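You operate a simulated robot arm through the tools that you are given. There is no shell and no other tool.

Carry out the task below with a simulated robot arm. There is one attempt and no reset: what you move stays moved.

TASK
Set the controls near the narrow steel table back top. At the end: the middle cream button is switched up; the right cream button is switched on; the left cream button is switched up; the far left cream button is switched up; whatever was shut is shut again. Leave all else as you found it, and nothing knocked over.

The check looks at the end state, three seconds after you hand in, the way a careful person would. Anything else that was tipped, shoved, dropped, spilled or broken makes it a failure.

THE ROBOT
A 7-joint arm with a two-finger parallel gripper, fixed in place. Base frame: the origin is at the foot of the arm, x ahead of it, y to its left, z up; the work surface is at about z = 0. Readings come in m, degrees, newtons and seconds.
With the tool pointing down near the work surface it reaches from about 0.26 to 0.68 m from the base axis. Its first joint turns from -166.0 to 166.0 degrees. Payload 2.5 kg.
Tool frame: the origin (TCP) lies between the finger pads and is the grasp point; the fingertips stand 0.03 m ahead of it; z points along the fingers, y is the line along which they close. The gripper opens to 0.094 m. The fingers are 0.028 m wide and 0.01 m thick; the gripper's body (0.05 by 0.096 m) begins 0.055 m behind the TCP.
Orientation is told as [roll, pitch, yaw] about the base's x, y, z axes, in that order, counted from this pose: with the fingers straight down and closing along the base's y, the tool's x points along the base's -x, its y along +y and its z along -z.

THE INTERFACE
- The arm moves only by the tool drive_tool. Its argument "motion" is a list of rows, each a list of 3 entries, a list of its own where there are three numbers: the closure in counts, from 0 (fully open) to 255 (shut), then the shift along the tool's x, y, z in units of 30 mm (1.0 is 30 mm), then the turn, a rotation vector about the tool's x, y, z in units of 8 degrees (1.0 is 8 degrees). In form: [[claw, [x, y, z], [rx, ry, rz]], ...]. A call has 1 to 20 rows; each row shifts and turns the commanded pose from where the row before left it, along the tool's axes as they then stand. A call with a number of a shift or a turn outside -1 to 1 is refused whole. A row lasts 0.2 s, in which the tool goes at most 0.05 m and 8.6 degrees; a call with a longer step from one row to the next is refused whole, and so is a gripper value outside its range. A pose out of reach is approached as far as the arm can. The call stops where the force on the tool passes 40 N (or 10 N more than at its start, if that is more) or the arm is blocked; 0.2 s more then pass. The fingers move at their own pace (about 0.072 m/s each) and stop on an object; they squeeze with about 38 N. The grip force told is the motor's: it shows also when the fingers shut on nothing. Time passes only in rows, and 0.2 s behind the last, so rows that do not move let the fingers close. The reply holds the time, the measured pose of the TCP, the force on the tool along the base axes, the opening and the grip force, in the units named above and with some noise, with the torque about the TCP (base axes, N m) and any sound that the robot's microphone picked up.
- Cameras (640 x 400 px; columns grow to the right, rows downward): "scene" is fixed at [0.2078, -0.5023, 0.7684]; the picture's right is [0.93, -0.36, 0.00], its down [-0.30, -0.79, -0.54] and it looks along [0.19, 0.50, -0.84] (base axes); focal length 375 px, centre (320, 200). "wrist" rides on the gripper at [0.076, 0.014, -0.103] in the tool frame; the picture's right is [-0.18, 0.98, 0.00], its down [-0.75, -0.14, -0.64] and it looks along [-0.63, -0.12, 0.77] (tool axes); focal length 243 px, centre (320, 200). There is no depth. A picture from a camera that has moved, and an enlarged one, comes with that camera's place and axes in the base frame and with its lens. The place of the scene camera against the robot may be out by one fixed shift of up to 0.018 m in any direction.
- capture(camera): a new picture of that camera. It takes no simulated time.
- zoom(camera, box): a new picture of the part [left, top, right, bottom] of that camera's present view, enlarged. It takes no simulated time.
- job_done(): hands the job in; it is judged then, once.

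Places have to be worked out from the pictures, the camera data and where the tool is seen. Open the gripper and draw the arm clear of the work before you hand the job in, unless the task says otherwise.

The tools are called after "Call:" as a command line: name --argument value ..., lists and objects as JSON in quotes. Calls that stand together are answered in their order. drive_tool: Moves the arm, as the interface text tells. Its arguments: {"type":"object","properties":{"motion":{"type":"array","items":{"type":"array"}}},"required":["motion"]} The other tools are called the same way: capture (camera) takes a picture; zoom (camera, box) takes an enlarged picture of a part of a camera's view; job_done () hands the job in.

At the start:

```text
t: 0.0
position: [0.32, -0.1667, 0.2849]
tool_rot: [0.0, 0.0, 0.0]
contact_force: [-0.2, 0.4, 0.0]
wrist_torque: [0.03, 0.02, 0.0]
width: 0.0941
grip_force: 0.1
```

scene: 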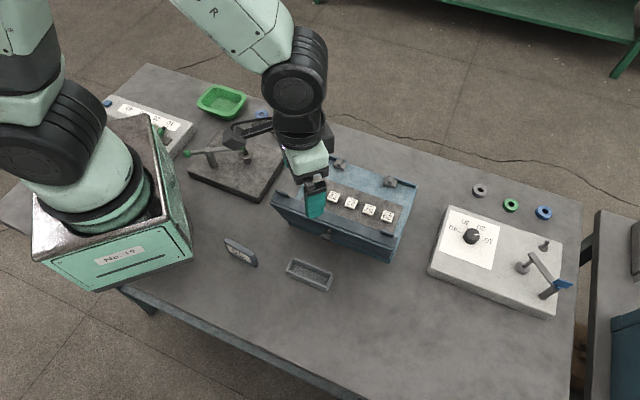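
wrist: 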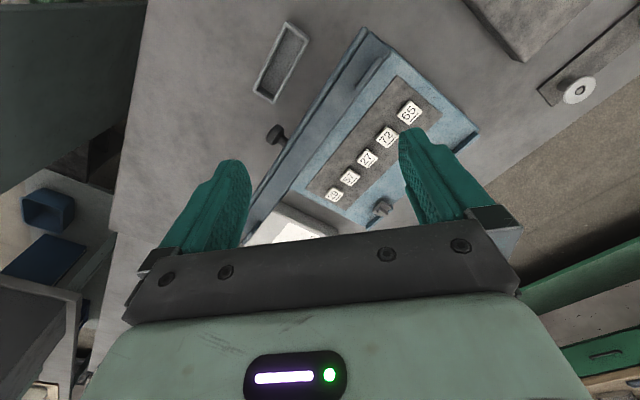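

I see a blue box with cream buttons beneath the gripper. I'll enlarge the views to understand it before moving.

Call:
zoom --camera "scene" --box '[260, 140, 430, 270]'

Call:
zoom --camera "wrist" --box '[240, 20, 490, 240]'

Call:
zoom --camera "scene" --box '[90, 80, 290, 210]'

Call:
zoom --camera "scene" --box '[410, 170, 600, 320]'

```text
3.08 times, centred on (345, 205) of scene
camera zoom: at [0.2078, -0.5023, 0.7684], right [0.93, -0.36, 0.0], down [-0.3, -0.79, -0.54], along [0.19, 0.5, -0.84], focal length 1153 px, centre (243, 185)
```

zoom: 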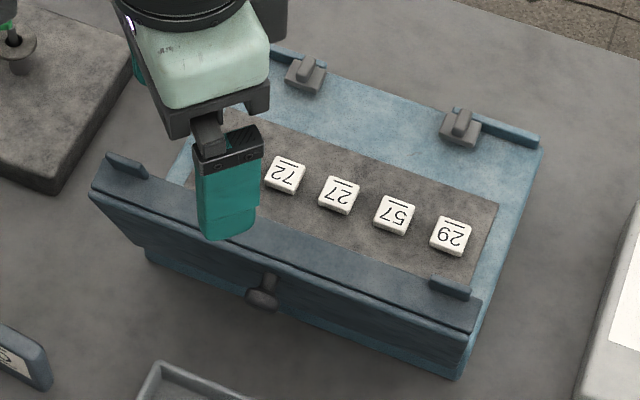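

```text
1.82 times, centred on (365, 130) of wrist
camera zoom: at [0.2434, -0.1522, 0.386], right [0.18, 0.98, 0.0], down [0.75, -0.14, 0.64], along [0.63, -0.12, -0.77], focal length 441 px, centre (238, 327)
```

zoom: 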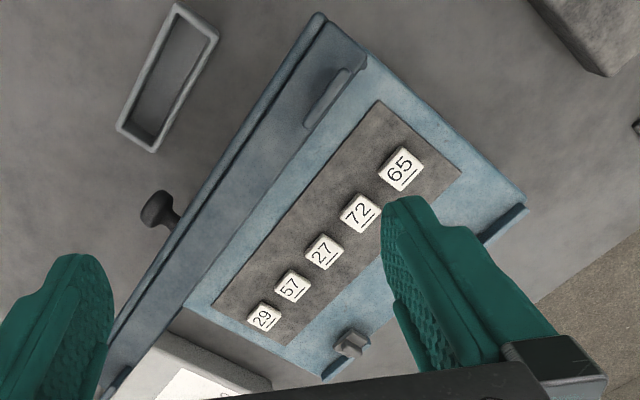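

```text
3.08 times, centred on (190, 145) of scene
camera zoom: at [0.2078, -0.5023, 0.7684], right [0.93, -0.36, 0.0], down [-0.3, -0.79, -0.54], along [0.19, 0.5, -0.84], focal length 1153 px, centre (720, 369)
```

zoom: 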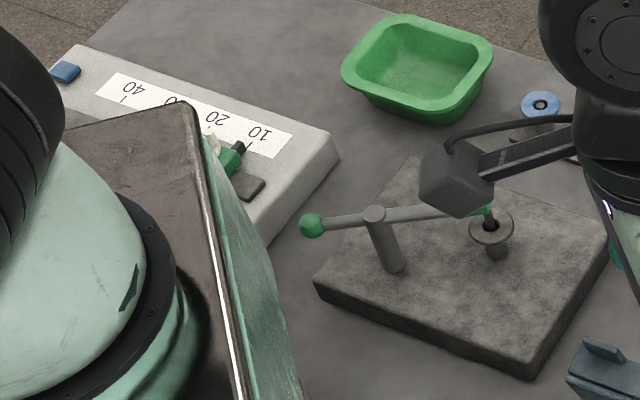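

```text
2.67 times, centred on (505, 245) of scene
camera zoom: at [0.2078, -0.5023, 0.7684], right [0.93, -0.36, 0.0], down [-0.3, -0.79, -0.54], along [0.19, 0.5, -0.84], focal length 999 px, centre (-173, 80)
```

zoom: 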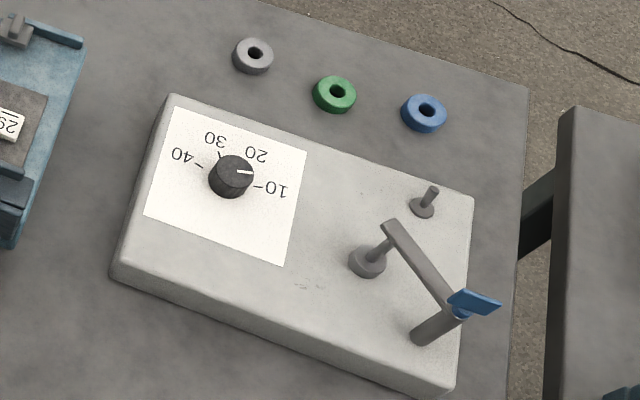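

The buttons are at roughly x 0.43, y -0.12, z about 0.07 and the box may have a lid. I'll shift the arm back and to the side, clear of everything, for a second viewpoint.

Call:
drive_tool --motion '[[0, [0, 0, -1], [0, 0, 0]], [0, [0.5, 0, -0.5], [0, 0, 0]], [0, [0, -1, 0], [0, 0, 0]], [0, [0, -1, 0], [0, 0, 0]], [0, [0, -1, 0], [0, 0, 0]], [0, [0, 0, 0], [0, 0, 0]]]'

```text
t: 1.4
position: [0.3033, -0.2577, 0.3304]
tool_rot: [0.0, 0.0, 0.1]
contact_force: [-0.8, 0.3, 0.0]
wrist_torque: [0.01, -0.03, -0.04]
width: 0.094
grip_force: 0.1
```

The arm is shifted; I'll take pictures from both cameras.

Call:
capture --camera "wrist"

Call:
capture --camera "scene"

Call:
zoom --camera "scene" --box '[260, 140, 430, 270]'

```text
taken
camera wrist: at [0.2274, -0.2431, 0.4319], right [0.18, 0.98, 0.0], down [0.75, -0.14, 0.64], along [0.63, -0.12, -0.77], focal length 243 px, centre (320, 200)
```

wrist: 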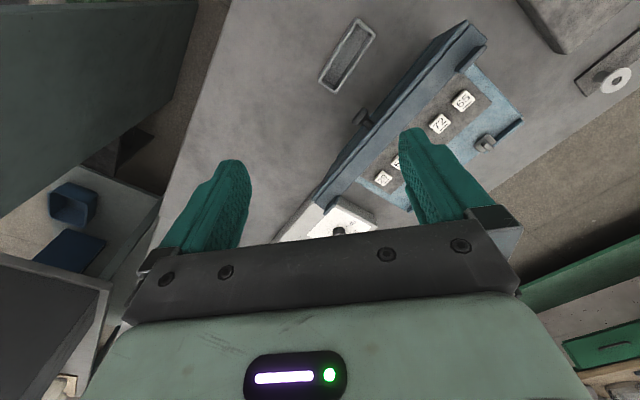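

```text
taken
```

scene: 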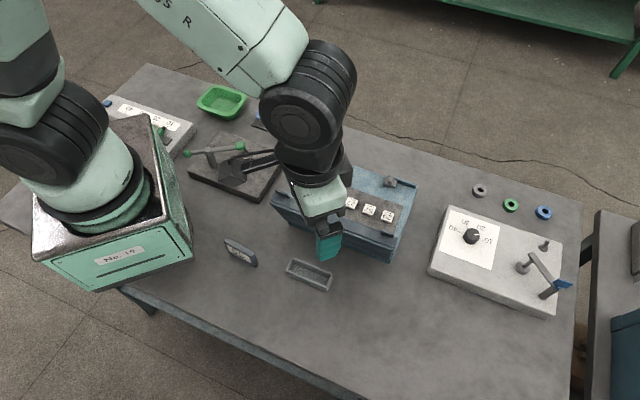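

```text
3.08 times, centred on (345, 205) of scene
camera zoom: at [0.2078, -0.5023, 0.7684], right [0.93, -0.36, 0.0], down [-0.3, -0.79, -0.54], along [0.19, 0.5, -0.84], focal length 1153 px, centre (243, 185)
```

zoom: 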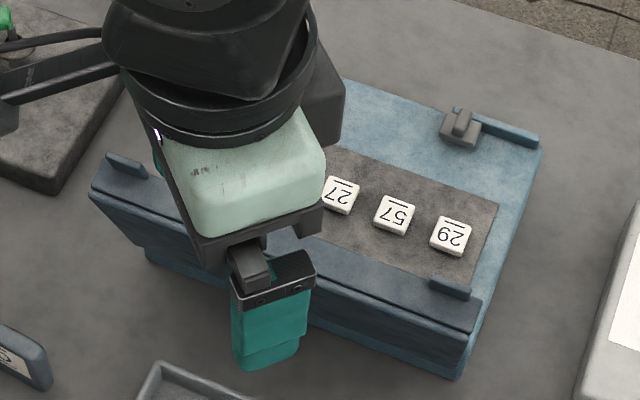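

The arm blocks the scene view here; I'll move to the +y side at the same height for a view of the back of the box and an unobstructed scene picture.

Call:
drive_tool --motion '[[0, [0, 1, 0], [0, 0, 0]], [0, [0, 1, 0], [0, 0, 0]], [0, [0, 1, 0], [0, 0, 0]], [0, [0, 1, 0], [0, 0, 0]], [0, [0, 1, 0], [0, 0, 0]], [0, [0, 1, 0], [0, 0, 0]], [0, [0, 1, 0], [0, 0, 0]], [0, [0, 1, 0], [0, 0, 0]], [0, [0, 1, 0], [0, 0, 0]], [0, [0, 1, 0], [0, 0, 0]], [0, [0, 0, 0], [0, 0, 0]]]'

Call:
capture --camera "wrist"

Call:
capture --camera "scene"

Call:
zoom --camera "scene" --box '[260, 140, 430, 270]'

```text
t: 3.8
position: [0.3048, 0.044, 0.3277]
tool_rot: [0.0, 0.0, -0.1]
contact_force: [-0.2, 0.2, 0.3]
wrist_torque: [-0.02, -0.02, 0.01]
width: 0.0939
grip_force: 0.0
```

```text
taken
camera wrist: at [0.229, 0.0573, 0.4297], right [0.18, 0.98, 0.0], down [0.75, -0.14, 0.64], along [0.63, -0.12, -0.77], focal length 243 px, centre (320, 200)
```

wrist: 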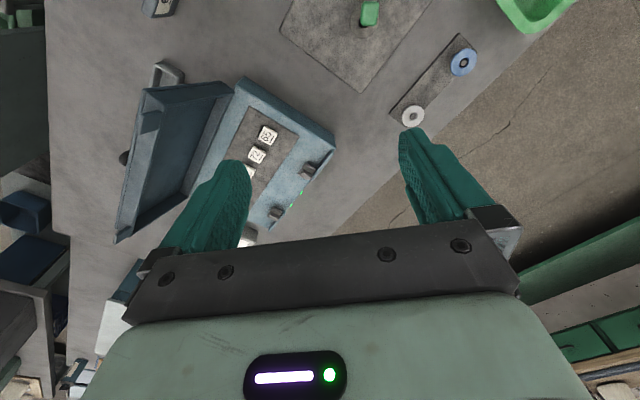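

```text
taken
```

scene: 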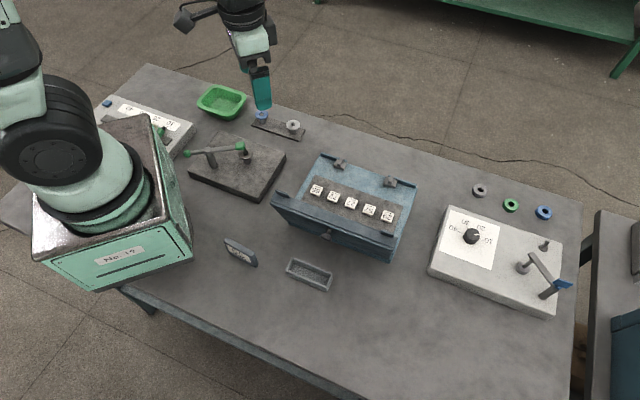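

```text
3.08 times, centred on (345, 205) of scene
camera zoom: at [0.2078, -0.5023, 0.7684], right [0.93, -0.36, 0.0], down [-0.3, -0.79, -0.54], along [0.19, 0.5, -0.84], focal length 1153 px, centre (243, 185)
```

zoom: 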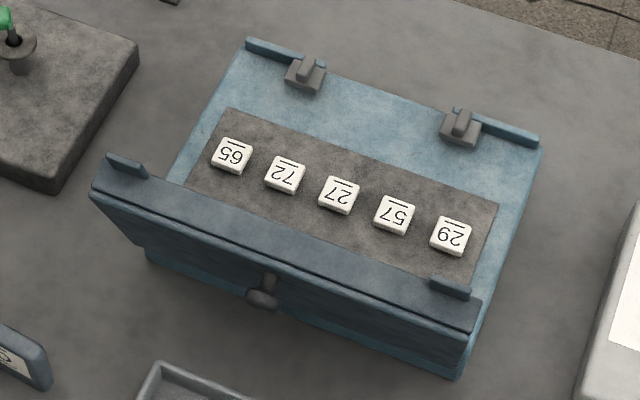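

The lid of the blue box stands open, hinged on the -y side, with two catches on the +y side. There's a small card at (240,252); I'll zoom on it and the rest of the scene for hints.

Call:
zoom --camera "scene" --box '[205, 225, 345, 305]'

Call:
zoom --camera "scene" --box '[90, 70, 310, 210]'

Call:
zoom --camera "scene" --box '[290, 170, 410, 240]'

Call:
zoom --camera "wrist" --box '[100, 50, 350, 250]'

```text
4.57 times, centred on (275, 265) of scene
camera zoom: at [0.2078, -0.5023, 0.7684], right [0.93, -0.36, 0.0], down [-0.3, -0.79, -0.54], along [0.19, 0.5, -0.84], focal length 1712 px, centre (526, -97)
```

zoom: 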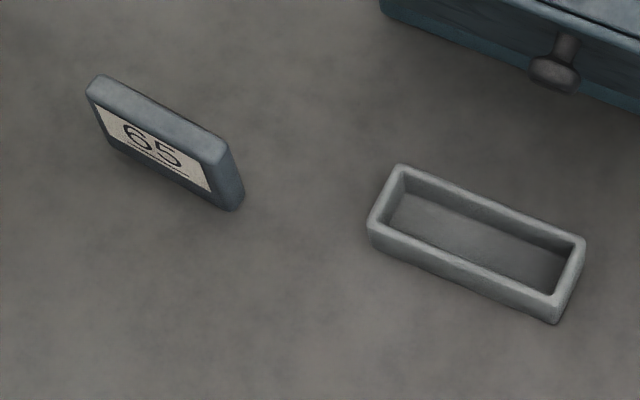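

```text
2.86 times, centred on (200, 140) of scene
camera zoom: at [0.2078, -0.5023, 0.7684], right [0.93, -0.36, 0.0], down [-0.3, -0.79, -0.54], along [0.19, 0.5, -0.84], focal length 1070 px, centre (663, 371)
```

zoom: 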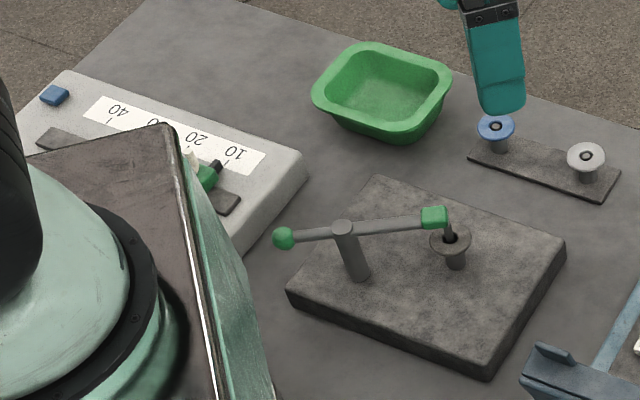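

```text
5.33 times, centred on (350, 205) of scene
camera zoom: at [0.2078, -0.5023, 0.7684], right [0.93, -0.36, 0.0], down [-0.3, -0.79, -0.54], along [0.19, 0.5, -0.84], focal length 1998 px, centre (160, 173)
```

zoom: 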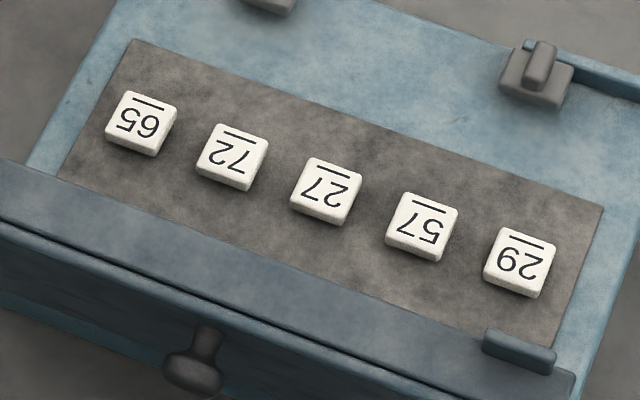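

```text
2.00 times, centred on (225, 150) of wrist
camera zoom: at [0.229, 0.0573, 0.4297], right [0.18, 0.98, 0.0], down [0.75, -0.14, 0.64], along [0.63, -0.12, -0.77], focal length 485 px, centre (510, 300)
```

zoom: 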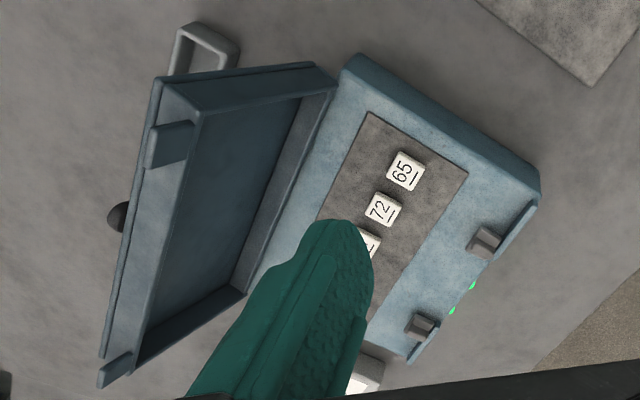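

There seem to be two small green lights on the back (+y) face of the box, maybe indicators. I'll yaw the tool by about -88 degrees so that the wrist camera looks at the box from the back side, where the labels read upright.

Call:
drive_tool --motion '[[0, [0, 0, 0], [0, 0, 1]], [0, [0, 0, 0], [0, 0, 1]], [0, [0, 0, 0], [0, 0, 1]], [0, [0, 0, 0], [0, 0, 1]], [0, [0, 0, 0], [0, 0, 1]], [0, [0, 0, 0], [0, 0, 1]], [0, [0, 0, 0], [0, 0, 1]], [0, [0, 0, 0], [0, 0, 1]], [0, [0, 0, 0], [0, 0, 1]], [0, [0, 0, 0], [0, 0, 1]], [0, [0, 0, 0], [0, 0, 1]], [0, [0, 1, 0], [0, 0, 0]], [0, [0, 1, 0], [0, 0, 0]], [0, [0.5, 1, 0], [0, 0, 0]], [0, [0, 0, 0], [0, 0, 0]]]'

Call:
capture --camera "wrist"

Call:
capture --camera "scene"

```text
t: 7.0
position: [0.392, 0.0598, 0.3279]
tool_rot: [0.0, 0.0, -88.0]
contact_force: [-0.1, 0.6, 0.0]
wrist_torque: [0.02, -0.04, -0.02]
width: 0.0937
grip_force: 0.0
```

```text
taken
camera wrist: at [0.4037, 0.1368, 0.43], right [0.99, -0.15, 0.0], down [-0.12, -0.76, 0.64], along [-0.1, -0.63, -0.77], focal length 243 px, centre (320, 200)
```

wrist: 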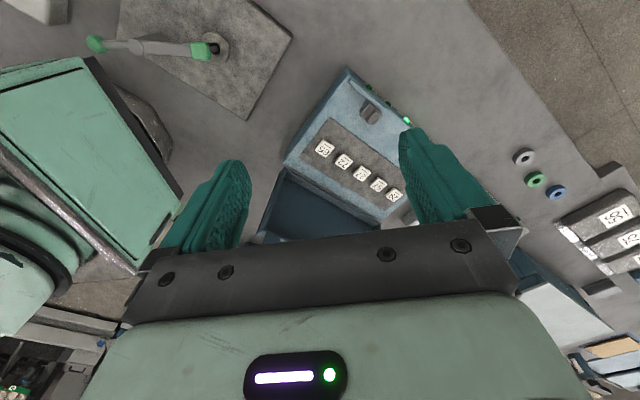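

```text
taken
```

scene: 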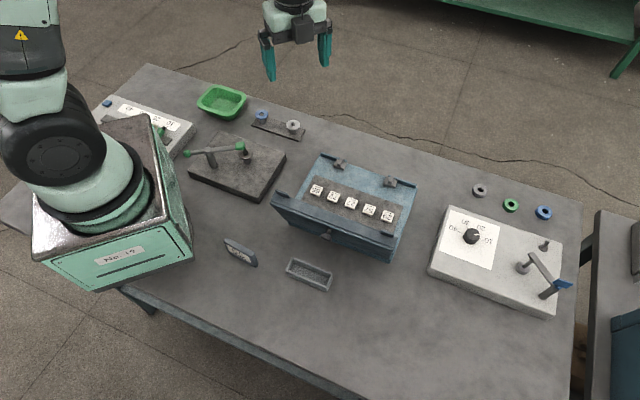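

Green dots are visible along the back edge of the box; I'll zoom in on them.

Call:
zoom --camera "wrist" --box '[250, 50, 430, 240]'

Call:
zoom --camera "wrist" --box '[330, 60, 420, 130]'

Call:
zoom --camera "wrist" --box '[490, 130, 640, 280]'

```text
2.11 times, centred on (340, 145) of wrist
camera zoom: at [0.4037, 0.1368, 0.43], right [0.99, -0.15, 0.0], down [-0.12, -0.76, 0.64], along [-0.1, -0.63, -0.77], focal length 511 px, centre (278, 316)
```

zoom: 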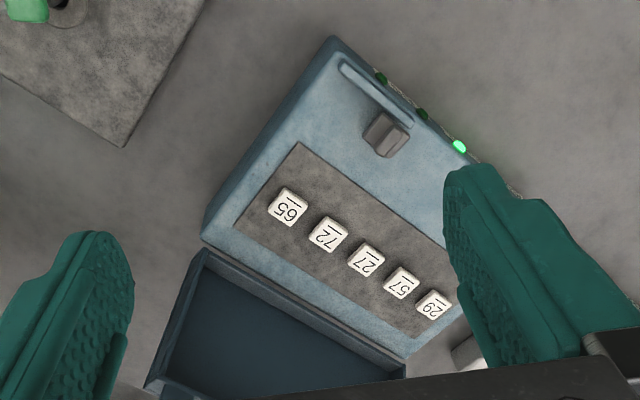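

```text
5.71 times, centred on (375, 95) of wrist
camera zoom: at [0.4037, 0.1368, 0.43], right [0.99, -0.15, 0.0], down [-0.12, -0.76, 0.64], along [-0.1, -0.63, -0.77], focal length 1386 px, centre (6, 800)
```

zoom: 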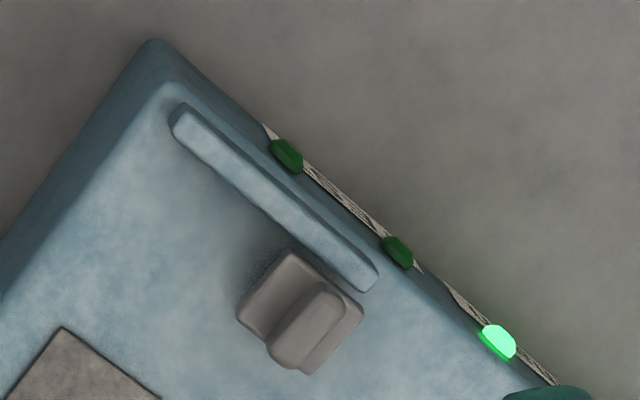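

```text
2.67 times, centred on (565, 205) of wrist
camera zoom: at [0.4037, 0.1368, 0.43], right [0.99, -0.15, 0.0], down [-0.12, -0.76, 0.64], along [-0.1, -0.63, -0.77], focal length 647 px, centre (-333, 187)
```

zoom: 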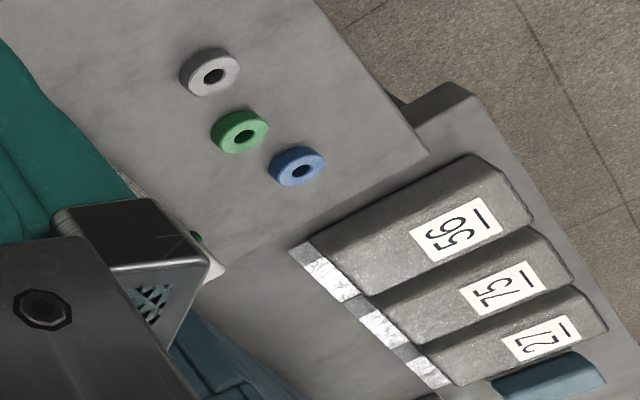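

The lights sit on the box's back face above paper label strips: two dark, one lit, more hidden. I'll turn the yaw further, come down on the back side, and tilt so the wrist camera sees that face.

Call:
drive_tool --motion '[[0, [0, 0, 0], [0, 0, 1]], [0, [0, 0, 0], [0, 0, 1]], [0, [0, 0, 0], [0, 0, 1]], [0, [0.52, 0.57, 0.9], [0, 0, 0]], [0, [0.52, 0.57, 0.9], [0, 0, 0]], [0, [0.52, 0.57, 0.9], [0, 0, 0]], [0, [0.52, 0.57, 0.9], [0, 0, 0]], [0, [0.52, 0.57, 0.9], [0, 0, 0]], [0, [0, 0, 0], [0, -1, 0]], [0, [0, 0, 0], [0, -1, 0]], [0, [0, 0, 0], [0, -1, 0]], [0, [0, 0, 0], [0, 0, 0]]]'

Call:
capture --camera "wrist"

Call:
capture --camera "scene"

```text
t: 9.6
position: [0.5009, 0.1014, 0.1949]
tool_rot: [0.0, -24.1, -112.1]
contact_force: [0.1, 0.7, -0.4]
wrist_torque: [-0.01, 0.04, 0.03]
width: 0.0942
grip_force: 0.1
```

```text
taken
camera wrist: at [0.5567, 0.2002, 0.2566], right [0.85, -0.52, 0.08], down [-0.29, -0.34, 0.89], along [-0.44, -0.78, -0.44], focal length 243 px, centre (320, 200)
```

wrist: 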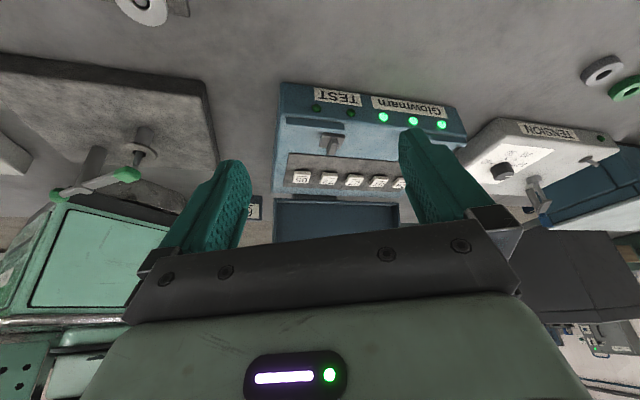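

```text
taken
```

scene: 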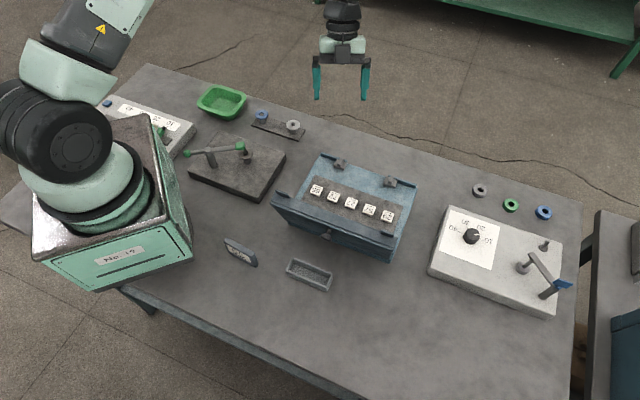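

The face toward the +x+y side is the front: five lamps (two dark, three lit) and labels. Zooming in.

Call:
zoom --camera "wrist" --box '[270, 75, 480, 215]'

Call:
zoom --camera "wrist" --box '[275, 150, 415, 215]'

Call:
zoom --camera "wrist" --box '[480, 50, 640, 210]'

```text
2.86 times, centred on (375, 145) of wrist
camera zoom: at [0.5567, 0.2002, 0.2566], right [0.85, -0.52, 0.08], down [-0.29, -0.34, 0.89], along [-0.44, -0.78, -0.44], focal length 693 px, centre (163, 357)
```

zoom: 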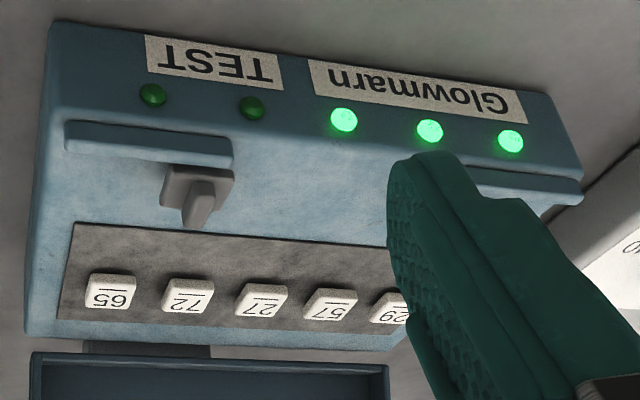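

```text
4.57 times, centred on (345, 182) of wrist
camera zoom: at [0.5567, 0.2002, 0.2566], right [0.85, -0.52, 0.08], down [-0.29, -0.34, 0.89], along [-0.44, -0.78, -0.44], focal length 1109 px, centre (206, 280)
```

zoom: 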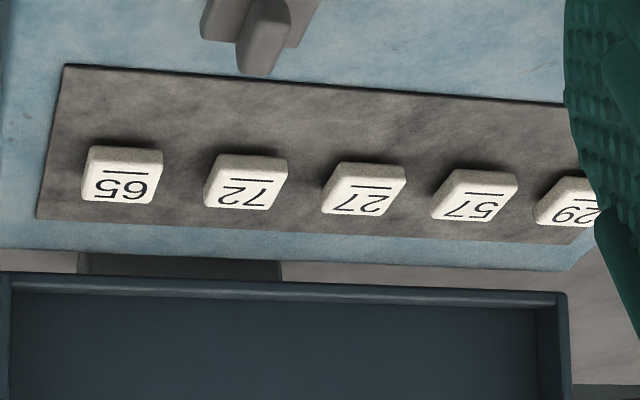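

```text
2.50 times, centred on (560, 130) of wrist
camera zoom: at [0.5567, 0.2002, 0.2566], right [0.85, -0.52, 0.08], down [-0.29, -0.34, 0.89], along [-0.44, -0.78, -0.44], focal length 606 px, centre (-280, 375)
```

zoom: 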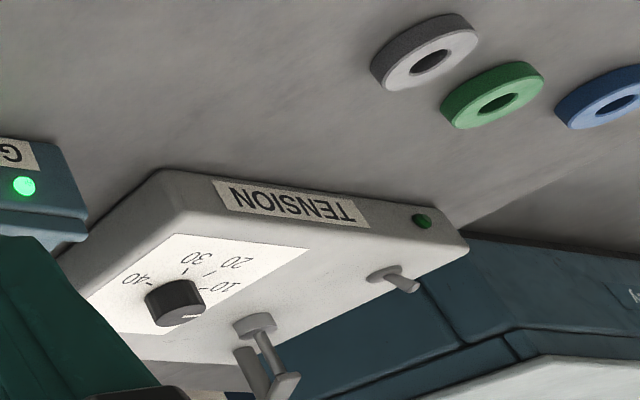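

The front face carries the name "Glowmarn TEST" and five lamps: from the reader's left to right lit, lit, lit, dark, dark. I need to see whether button heights differ too, so I'll zoom in tightly on the buttons.

Call:
zoom --camera "scene" --box '[304, 180, 344, 205]'

Call:
zoom --camera "scene" --box '[340, 192, 400, 230]'

Call:
zoom --camera "wrist" --box '[285, 165, 345, 195]'

Call:
zoom --camera "wrist" --box '[340, 165, 410, 195]'

```text
16.00 times, centred on (324, 192) of scene
camera zoom: at [0.2078, -0.5023, 0.7684], right [0.93, -0.36, 0.0], down [-0.3, -0.79, -0.54], along [0.19, 0.5, -0.84], focal length 5994 px, centre (256, 320)
```

zoom: 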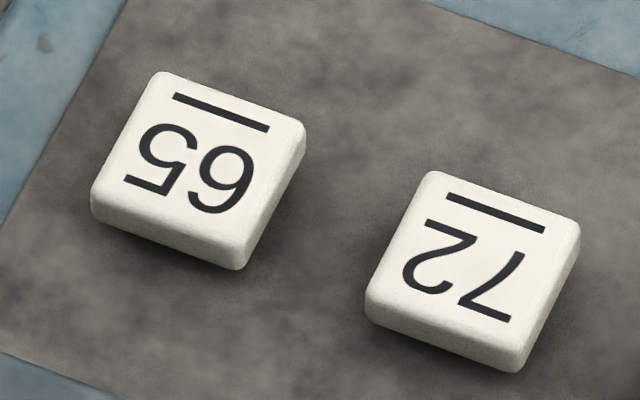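

```text
10.53 times, centred on (370, 211) of scene
camera zoom: at [0.2078, -0.5023, 0.7684], right [0.93, -0.36, 0.0], down [-0.3, -0.79, -0.54], along [0.19, 0.5, -0.84], focal length 3943 px, centre (-206, 84)
```

zoom: 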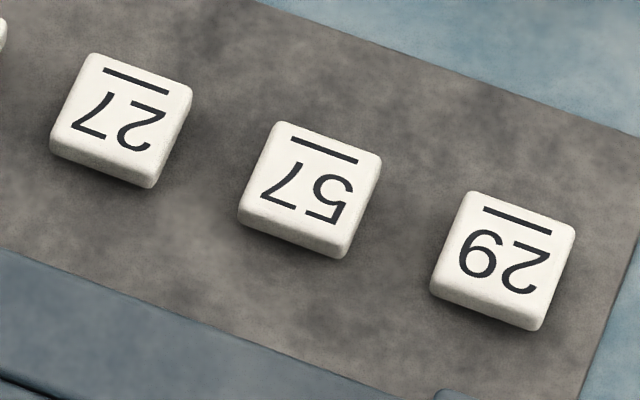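

```text
10.67 times, centred on (315, 180) of wrist
camera zoom: at [0.5567, 0.2002, 0.2566], right [0.85, -0.52, 0.08], down [-0.29, -0.34, 0.89], along [-0.44, -0.78, -0.44], focal length 2588 px, centre (373, 413)
```

zoom: 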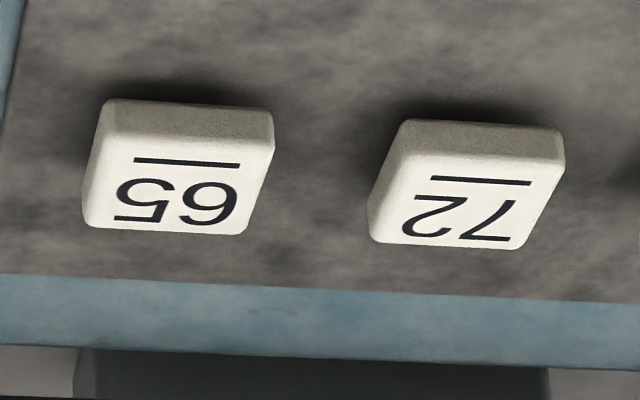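

```text
9.14 times, centred on (375, 180) of wrist
camera zoom: at [0.5567, 0.2002, 0.2566], right [0.85, -0.52, 0.08], down [-0.29, -0.34, 0.89], along [-0.44, -0.78, -0.44], focal length 2218 px, centre (-183, 383)
```

zoom: 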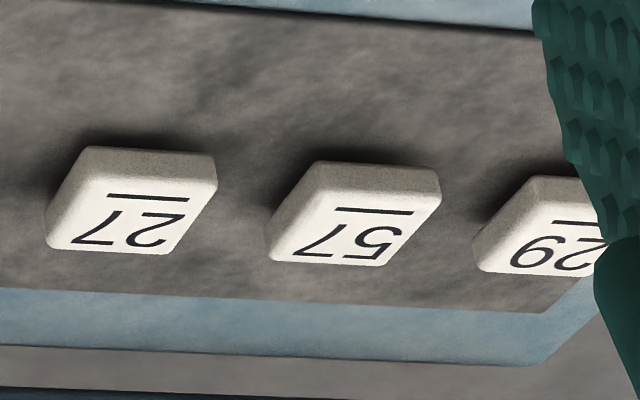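

Working from several views, the button tops are at z≈0.065, spaced 42 mm along direction (0.707,-0.707): 65 at about (0.382,-0.056), 72 (0.4115,-0.0865), 27 (0.441,-0.116), 57 (0.471,-0.146), 29 (0.5005,-0.176). I'll straighten the tool, yaw to -135 so the camera side faces away from the lid, close the fingers and hover high over button 72.

Call:
drive_tool --motion '[[255, [0, 0, 0], [0, 1, 0]], [255, [0, 0, 0], [0, 1, 0]], [255, [0, 0, 0], [0, 1, 0]], [255, [0, 0, 0], [0, 0, 0.95]], [255, [0, 0, 0], [0, 0, 0.95]], [255, [0, 0, 0], [0, 0, 0.95]], [255, [-0.93, 0.33, 0], [0, 0, 0]], [255, [-0.93, 0.33, 0], [0, 0, 0]], [255, [-0.93, 0.33, 0], [0, 0, 0]], [255, [-0.93, 0.33, 0], [0, 0, 0]], [255, [-0.93, 0.33, 0], [0, 0, 0]], [255, [-0.93, 0.33, 0], [0, 0, 0]], [255, [-0.93, 0.33, 0], [0, 0, 0]], [255, [0, 0, 0], [0, 0, 0]]]'

Call:
capture --camera "wrist"

Call:
capture --camera "scene"

```text
t: 12.6
position: [0.413, -0.0851, 0.1948]
tool_rot: [-0.1, 0.1, -134.8]
contact_force: [-0.7, 1.2, 0.4]
wrist_torque: [-0.01, 0.0, -0.01]
width: 0.0001
grip_force: 32.6
```

```text
taken
camera wrist: at [0.4771, -0.0402, 0.2959], right [0.57, -0.82, 0.0], down [-0.63, -0.44, 0.64], along [-0.53, -0.36, -0.77], focal length 243 px, centre (320, 200)
```

wrist: 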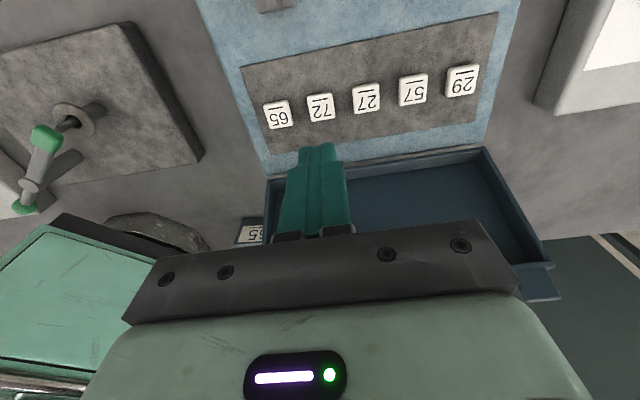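

```text
taken
```

scene: 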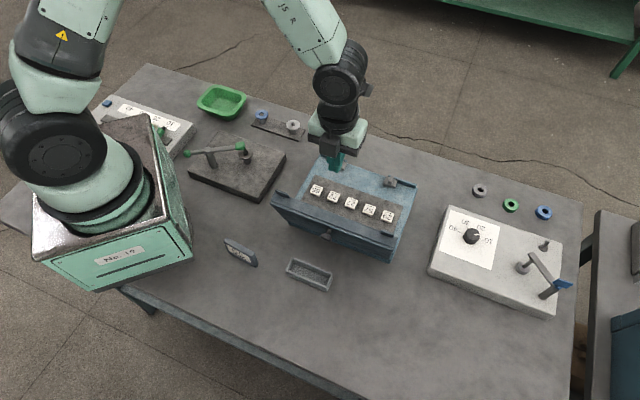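

The view confirms 72 at about (0.412,-0.085), right beneath the closed fingers. I'll descend to just above it, then take slow small steps.

Call:
drive_tool --motion '[[255, [0, 0, 1], [0, 0, 0]], [255, [0, 0, 1], [0, 0, 0]], [255, [0, 0, 0.8], [0, 0, 0]], [255, [0, 0, 0], [0, 0, 0]]]'

Call:
zoom --camera "scene" --box '[260, 140, 430, 270]'

Call:
capture --camera "wrist"

```text
t: 13.6
position: [0.4128, -0.0851, 0.1099]
tool_rot: [0.0, 0.0, -134.8]
contact_force: [-0.7, -0.3, 0.0]
wrist_torque: [0.0, 0.0, -0.01]
width: 0.0002
grip_force: 33.5
```

```text
3.08 times, centred on (345, 205) of scene
camera zoom: at [0.2078, -0.5023, 0.7684], right [0.93, -0.36, 0.0], down [-0.3, -0.79, -0.54], along [0.19, 0.5, -0.84], focal length 1153 px, centre (243, 185)
```

zoom: 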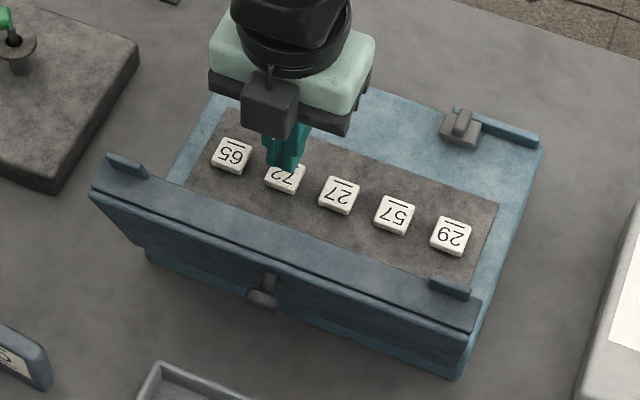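

```text
taken
camera wrist: at [0.4768, -0.0403, 0.2121], right [0.57, -0.82, 0.0], down [-0.63, -0.44, 0.64], along [-0.53, -0.36, -0.77], focal length 243 px, centre (320, 200)
```

wrist: 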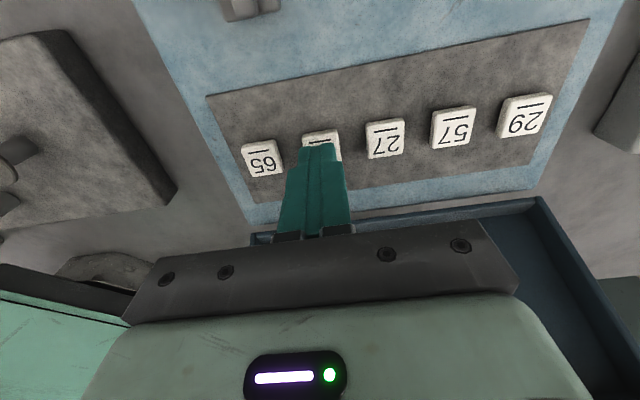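

The fingertips are right above 72. I'll go down slowly in 2 mm steps and watch for force.

Call:
drive_tool --motion '[[255, [0, 0, 0.1], [0, 0, 0]], [255, [0, 0, 0.1], [0, 0, 0]], [255, [0, 0, 0.1], [0, 0, 0]], [255, [0, 0, 0.07], [0, 0, 0]], [255, [0, 0, 0.07], [0, 0, 0]], [255, [0, 0, 0], [0, 0, 0]]]'

```text
t: 15.0
position: [0.4131, -0.0863, 0.0984]
tool_rot: [0.0, 0.1, -134.8]
contact_force: [-0.4, -0.8, -0.2]
wrist_torque: [-0.02, 0.03, 0.02]
width: 0.0
grip_force: 32.7
```

No contact yet at tip z≈0.068. I'll continue in 1 mm steps.

Call:
drive_tool --motion '[[255, [0, 0, 0.05], [0, 0, 0]], [255, [0, 0, 0.05], [0, 0, 0]], [255, [0, 0, 0], [0, 0, 0]]]'

```text
t: 15.8
position: [0.4148, -0.0856, 0.0945]
tool_rot: [0.0, 0.0, -134.8]
contact_force: [-3.1, 1.2, 6.3]
wrist_torque: [-0.01, 0.11, 0.02]
width: 0.0
grip_force: 32.7
heard: click
```

Contact at about 6 N with a click. I'll lift off straight up, then look.

Call:
drive_tool --motion '[[255, [0, 0, -0.3], [0, 0, 0]], [255, [0, 0, -1], [0, 0, 0]], [255, [0, 0, -1], [0, 0, 0]], [255, [0, 0, -1], [0, 0, 0]], [255, [0, 0, 0], [0, 0, 0]]]'

Call:
zoom --camera "scene" --box '[260, 140, 430, 270]'

Call:
capture --camera "wrist"

```text
t: 17.0
position: [0.4132, -0.0879, 0.1929]
tool_rot: [0.0, 0.1, -134.8]
contact_force: [0.4, 0.0, 0.6]
wrist_torque: [0.01, 0.0, -0.03]
width: 0.0
grip_force: 33.1
```

```text
3.08 times, centred on (345, 205) of scene
camera zoom: at [0.2078, -0.5023, 0.7684], right [0.93, -0.36, 0.0], down [-0.3, -0.79, -0.54], along [0.19, 0.5, -0.84], focal length 1153 px, centre (243, 185)
```

zoom: 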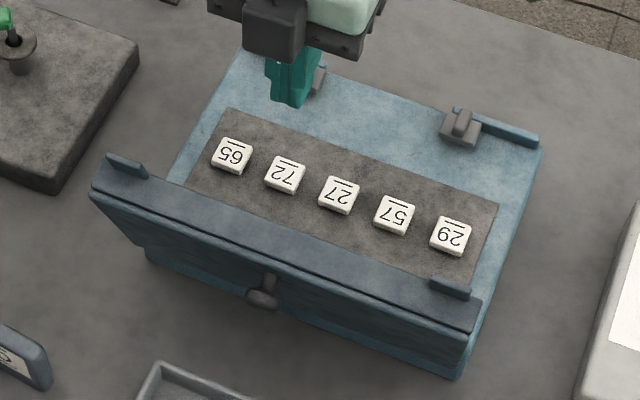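

```text
taken
camera wrist: at [0.4766, -0.0442, 0.2934], right [0.57, -0.82, 0.0], down [-0.63, -0.44, 0.64], along [-0.53, -0.36, -0.77], focal length 243 px, centre (320, 200)
```

wrist: 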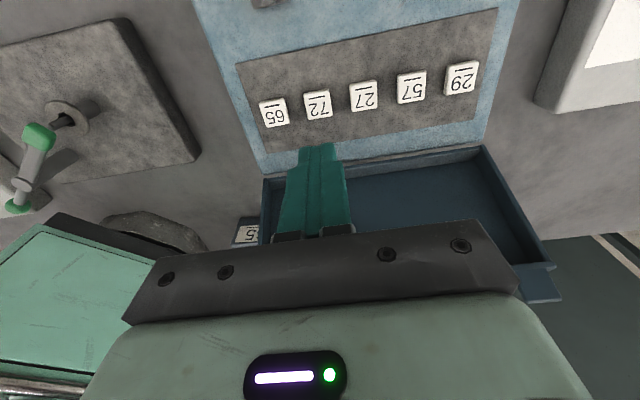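

Button 72 came back up. I'll back away along the box's front direction with the gripper open to read the lamps.

Call:
drive_tool --motion '[[0, [1, 0.28, 0], [0, 0, 0]], [0, [1, 0.28, 0], [0, 0, 0]], [0, [1, 0.28, 0], [0, 0, 0]], [0, [1, 0.28, 0], [0, 0, 0]], [0, [1, 0.28, 0], [0, 0, 0]], [0, [0, 0, 0], [0, 0, 0]]]'

Call:
capture --camera "wrist"

```text
t: 18.4
position: [0.5487, -0.0066, 0.1936]
tool_rot: [-0.1, 0.0, -134.8]
contact_force: [-1.1, -0.4, -0.4]
wrist_torque: [-0.01, 0.02, 0.0]
width: 0.0941
grip_force: 0.1
```

```text
taken
camera wrist: at [0.6119, 0.038, 0.2933], right [0.57, -0.82, 0.0], down [-0.63, -0.43, 0.64], along [-0.53, -0.36, -0.77], focal length 243 px, centre (320, 200)
```

wrist: 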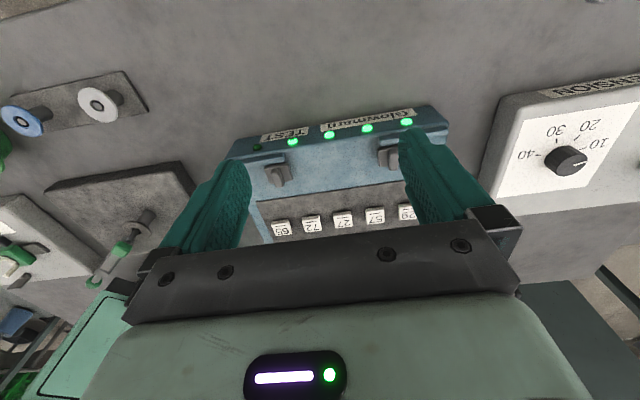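

The lamps now read, from the front's left: 29, 57, 27, 72 lit and 65 dark, so each button toggles the lamp in its own position. "Switched up" is set against "switched on" in the text, and 29, 57 and 27 were lit while 72 was dark at the start. Reading "up" as off (released), seen from the labelled front, makes every named control one that needed changing. So I'll go over button 27 next.

Call:
drive_tool --motion '[[255, [-0.847, 0, 0], [0, 0, 0]], [255, [-0.847, 0, 0], [0, 0, 0]], [255, [-0.847, 0, 0], [0, 0, 0]], [255, [-0.847, 0, 0], [0, 0, 0]], [255, [-0.847, 0, 0], [0, 0, 0]], [255, [-0.847, 0, 0], [0, 0, 0]], [255, [0, 0, 0], [0, 0, 0]]]'

Call:
capture --camera "wrist"

```text
t: 20.0
position: [0.4434, -0.1171, 0.191]
tool_rot: [0.0, 0.0, -134.7]
contact_force: [-0.4, -0.5, 0.0]
wrist_torque: [-0.01, -0.01, 0.0]
width: 0.0
grip_force: 32.4
```

```text
taken
camera wrist: at [0.5061, -0.072, 0.2921], right [0.57, -0.82, 0.0], down [-0.63, -0.44, 0.64], along [-0.53, -0.36, -0.77], focal length 243 px, centre (320, 200)
```

wrist: 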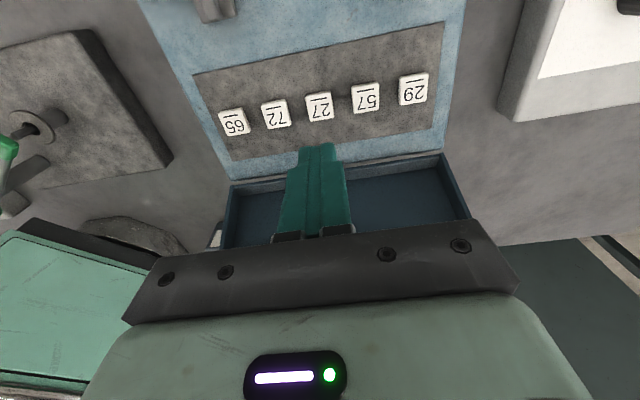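

Button 27 sits in the picture exactly where 72 did before its press, so alignment is good. Descending slowly to press.

Call:
drive_tool --motion '[[255, [0, 0, 1], [0, 0, 0]], [255, [0, 0, 1], [0, 0, 0]], [255, [0, 0, 0.75], [0, 0, 0]], [255, [0, 0, 0.1], [0, 0, 0]], [255, [0, 0, 0.1], [0, 0, 0]], [255, [0, 0, 0.1], [0, 0, 0]], [255, [0, 0, 0.05], [0, 0, 0]], [255, [0, 0, 0.05], [0, 0, 0]], [255, [0, 0, 0], [0, 0, 0]]]'

```text
t: 22.0
position: [0.4425, -0.1177, 0.0995]
tool_rot: [0.0, 0.0, -134.7]
contact_force: [-0.2, -0.6, 0.3]
wrist_torque: [0.02, -0.03, 0.0]
width: 0.0
grip_force: 32.6
```

No contact yet at z 0.0995; I'll continue in small steps.

Call:
drive_tool --motion '[[255, [0, 0, 0.06], [0, 0, 0]], [255, [0, 0, 0.05], [0, 0, 0]], [255, [0, 0, 0.05], [0, 0, 0]], [255, [0, 0, 0], [0, 0, 0]]]'

```text
t: 23.0
position: [0.4406, -0.1173, 0.0942]
tool_rot: [0.2, 0.0, -134.9]
contact_force: [3.4, 0.7, 7.0]
wrist_torque: [0.05, -0.1, 0.02]
width: 0.0002
grip_force: 32.9
heard: click
```

Click heard on 27. I'll lift, then move one pitch (42 mm) along the row to above 57.

Call:
drive_tool --motion '[[255, [0, 0, -0.3], [0, 0, 0]], [255, [0, 0, -1], [0, 0, 0]], [255, [0, 0, -1], [0, 0, 0]], [255, [0, 0, -1], [0, 0, 0]], [255, [0, 0.7, 0], [0, 0, 0]], [255, [0, 0.7, 0], [0, 0, 0]], [255, [0, 0, 0], [0, 0, 0]]]'

Call:
capture --camera "wrist"

```text
t: 24.6
position: [0.4726, -0.1466, 0.1925]
tool_rot: [0.1, 0.0, -134.7]
contact_force: [0.0, 0.1, 0.2]
wrist_torque: [0.02, -0.02, -0.04]
width: 0.0002
grip_force: 32.2
```

```text
taken
camera wrist: at [0.5361, -0.1027, 0.2944], right [0.57, -0.82, 0.0], down [-0.63, -0.44, 0.64], along [-0.53, -0.36, -0.77], focal length 243 px, centre (320, 200)
```

wrist: 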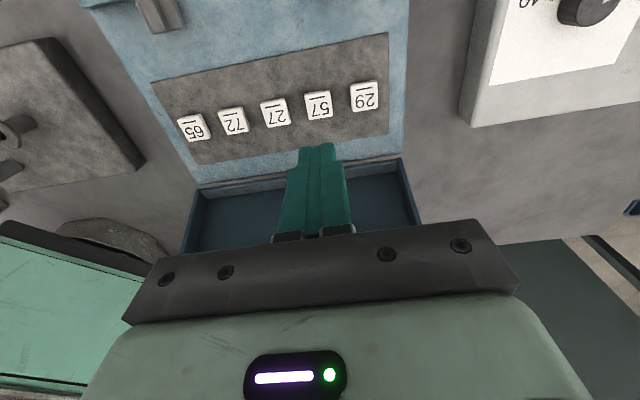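

57 is now under the fingers in the same spot of the picture. Descending to press it the same way.

Call:
drive_tool --motion '[[255, [0, 0, 1], [0, 0, 0]], [255, [0, 0, 1], [0, 0, 0]], [255, [0, 0, 0.75], [0, 0, 0]], [255, [0, 0, 0.1], [0, 0, 0]], [255, [0, 0, 0.1], [0, 0, 0]], [255, [0, 0, 0.1], [0, 0, 0]], [255, [0, 0, 0.06], [0, 0, 0]], [255, [0, 0, 0.06], [0, 0, 0]], [255, [0, 0, 0.05], [0, 0, 0]], [255, [0, 0, 0.05], [0, 0, 0]], [255, [0, 0, 0], [0, 0, 0]]]'

```text
t: 27.0
position: [0.4727, -0.1468, 0.0946]
tool_rot: [0.0, 0.0, -134.8]
contact_force: [-2.5, 0.3, 4.8]
wrist_torque: [0.0, 0.06, -0.02]
width: 0.0001
grip_force: 32.8
heard: click, click
```

Two clicks were heard this time, so 57 may have toggled twice. I'll lift and look at the lamps before anything else.

Call:
drive_tool --motion '[[255, [0, 0, -0.5], [0, 0, 0]], [255, [0, 0, -1], [0, 0, 0]], [255, [0, 0, -1], [0, 0, 0]], [255, [0, 0, -0.8], [0, 0, 0]], [0, [1, -0.28, 0], [0, 0, 0]], [0, [1, -0.28, 0], [0, 0, 0]], [0, [1, -0.28, 0], [0, 0, 0]], [0, [1, -0.28, 0], [0, 0, 0]], [0, [1, -0.28, 0], [0, 0, 0]], [0, [0, 0, 0], [0, 0, 0]]]'

Call:
capture --camera "wrist"

```text
t: 29.2
position: [0.5481, -0.0104, 0.1965]
tool_rot: [-0.1, 0.0, -134.8]
contact_force: [-0.7, -0.5, 0.3]
wrist_torque: [0.02, 0.02, -0.01]
width: 0.094
grip_force: 0.1
```

```text
taken
camera wrist: at [0.6106, 0.0335, 0.2974], right [0.57, -0.82, 0.0], down [-0.63, -0.44, 0.64], along [-0.53, -0.36, -0.77], focal length 243 px, centre (320, 200)
```

wrist: 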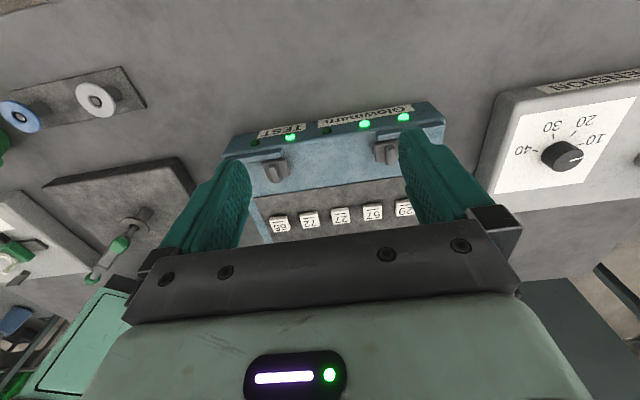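

27 went dark as intended, 72 stays lit, but 57 is lit again after its double click. I'll confirm with a zoom.

Call:
zoom --camera "wrist" --box '[215, 90, 455, 240]'

```text
2.67 times, centred on (335, 165) of wrist
camera zoom: at [0.6106, 0.0335, 0.2974], right [0.57, -0.82, 0.0], down [-0.63, -0.44, 0.64], along [-0.53, -0.36, -0.77], focal length 647 px, centre (280, 293)
```

zoom: 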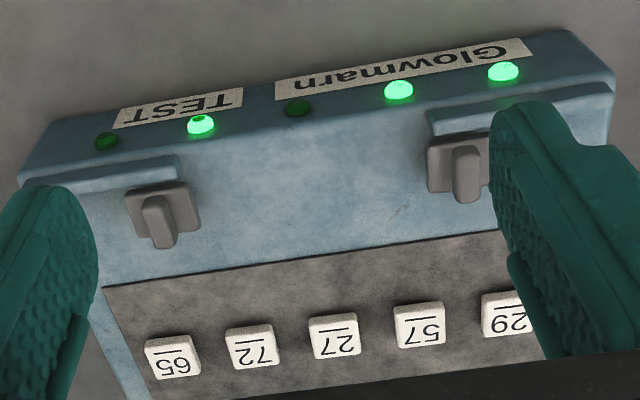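

Confirmed: 65 dark, 72 lit, 27 dark, 57 lit, 29 lit. I'll return over 57 and press with one decisive step through the switching point, then lift at once.

Call:
drive_tool --motion '[[255, [-1, 0.28, 0], [0, 0, 0]], [255, [-1, 0.28, 0], [0, 0, 0]], [255, [-1, 0.28, 0], [0, 0, 0]], [255, [-1, 0.28, 0], [0, 0, 0]], [255, [-1, 0.28, 0], [0, 0, 0]], [255, [0, 0, 1], [0, 0, 0]], [255, [0, 0, 1], [0, 0, 0]], [255, [0, 0, 0.75], [0, 0, 0]], [255, [0, 0, 0.1], [0, 0, 0]], [255, [0, 0, 0.1], [0, 0, 0]], [255, [0, 0, 0.1], [0, 0, 0]], [255, [0, 0, 0], [0, 0, 0]]]'

Call:
capture --camera "wrist"

```text
t: 31.8
position: [0.4715, -0.1448, 0.1019]
tool_rot: [0.1, 0.0, -134.8]
contact_force: [-0.7, 0.6, 0.7]
wrist_torque: [-0.05, -0.01, -0.02]
width: 0.0002
grip_force: 33.0
```

```text
taken
camera wrist: at [0.5352, -0.1013, 0.2043], right [0.57, -0.82, 0.0], down [-0.63, -0.44, 0.64], along [-0.53, -0.36, -0.77], focal length 243 px, centre (320, 200)
```

wrist: 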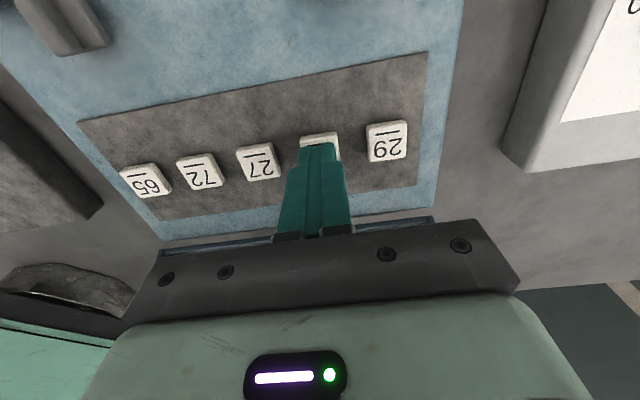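

The fingertips are a few mm above 57. One firm step down and immediate lift.

Call:
drive_tool --motion '[[255, [0, 0, 0.33], [0, 0, 0]], [255, [0, 0, 0], [0, 0, 0]], [255, [0, 0, -1], [0, 0, 0]], [255, [0, 0, -1], [0, 0, 0]], [255, [0, 0, -1], [0, 0, 0]], [255, [0, 0, -0.3], [0, 0, 0]], [255, [0, 0, 0], [0, 0, 0]]]'

```text
t: 33.4
position: [0.4714, -0.1467, 0.1891]
tool_rot: [0.0, 0.1, -134.9]
contact_force: [-0.1, 0.3, -0.3]
wrist_torque: [0.06, -0.02, -0.02]
width: 0.0
grip_force: 33.1
heard: click
```

Single click on 57. Next, one pitch along the row to above 29 and down to just above it.

Call:
drive_tool --motion '[[255, [0, 0.7, 0], [0, 0, 0]], [255, [0, 0.7, 0], [0, 0, 0]], [255, [0, 0, 1], [0, 0, 0]], [255, [0, 0, 1], [0, 0, 0]], [255, [0, 0, 0.75], [0, 0, 0]], [255, [0, 0, 0.1], [0, 0, 0]], [255, [0, 0, 0], [0, 0, 0]]]'

Call:
capture --camera "wrist"

```text
t: 35.0
position: [0.5028, -0.1744, 0.1057]
tool_rot: [0.0, 0.1, -134.8]
contact_force: [-0.7, -1.5, -0.7]
wrist_torque: [0.03, 0.0, -0.01]
width: 0.0001
grip_force: 32.6
```

```text
taken
camera wrist: at [0.5652, -0.1301, 0.2073], right [0.57, -0.82, 0.0], down [-0.63, -0.44, 0.64], along [-0.53, -0.36, -0.77], focal length 243 px, centre (320, 200)
```

wrist: 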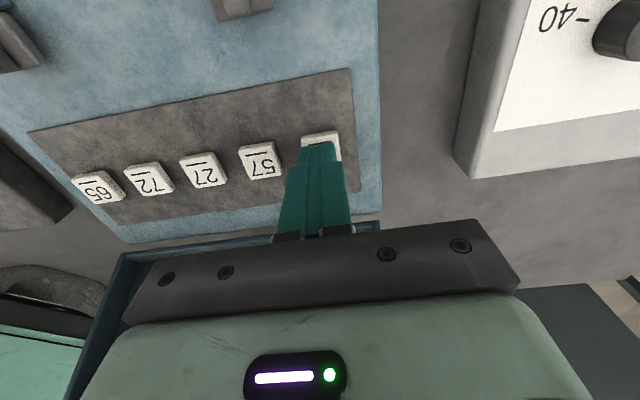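

Aligned over 29 at tip height about 0.075. One small step, then a firm step and immediate lift.

Call:
drive_tool --motion '[[255, [0, 0, 0.1], [0, 0, 0]], [255, [0, 0, 0.33], [0, 0, 0]], [255, [0, 0, 0], [0, 0, 0]], [255, [0, 0, -1], [0, 0, 0]], [255, [0, 0, -1], [0, 0, 0]], [255, [0, 0, -1], [0, 0, 0]], [255, [0, 0, -0.3], [0, 0, 0]], [255, [0, 0, 0], [0, 0, 0]]]'

```text
t: 36.8
position: [0.5007, -0.1754, 0.1924]
tool_rot: [-0.1, 0.0, -134.7]
contact_force: [-0.1, -0.2, 0.5]
wrist_torque: [0.0, -0.02, 0.0]
width: 0.0003
grip_force: 33.0
heard: click
```

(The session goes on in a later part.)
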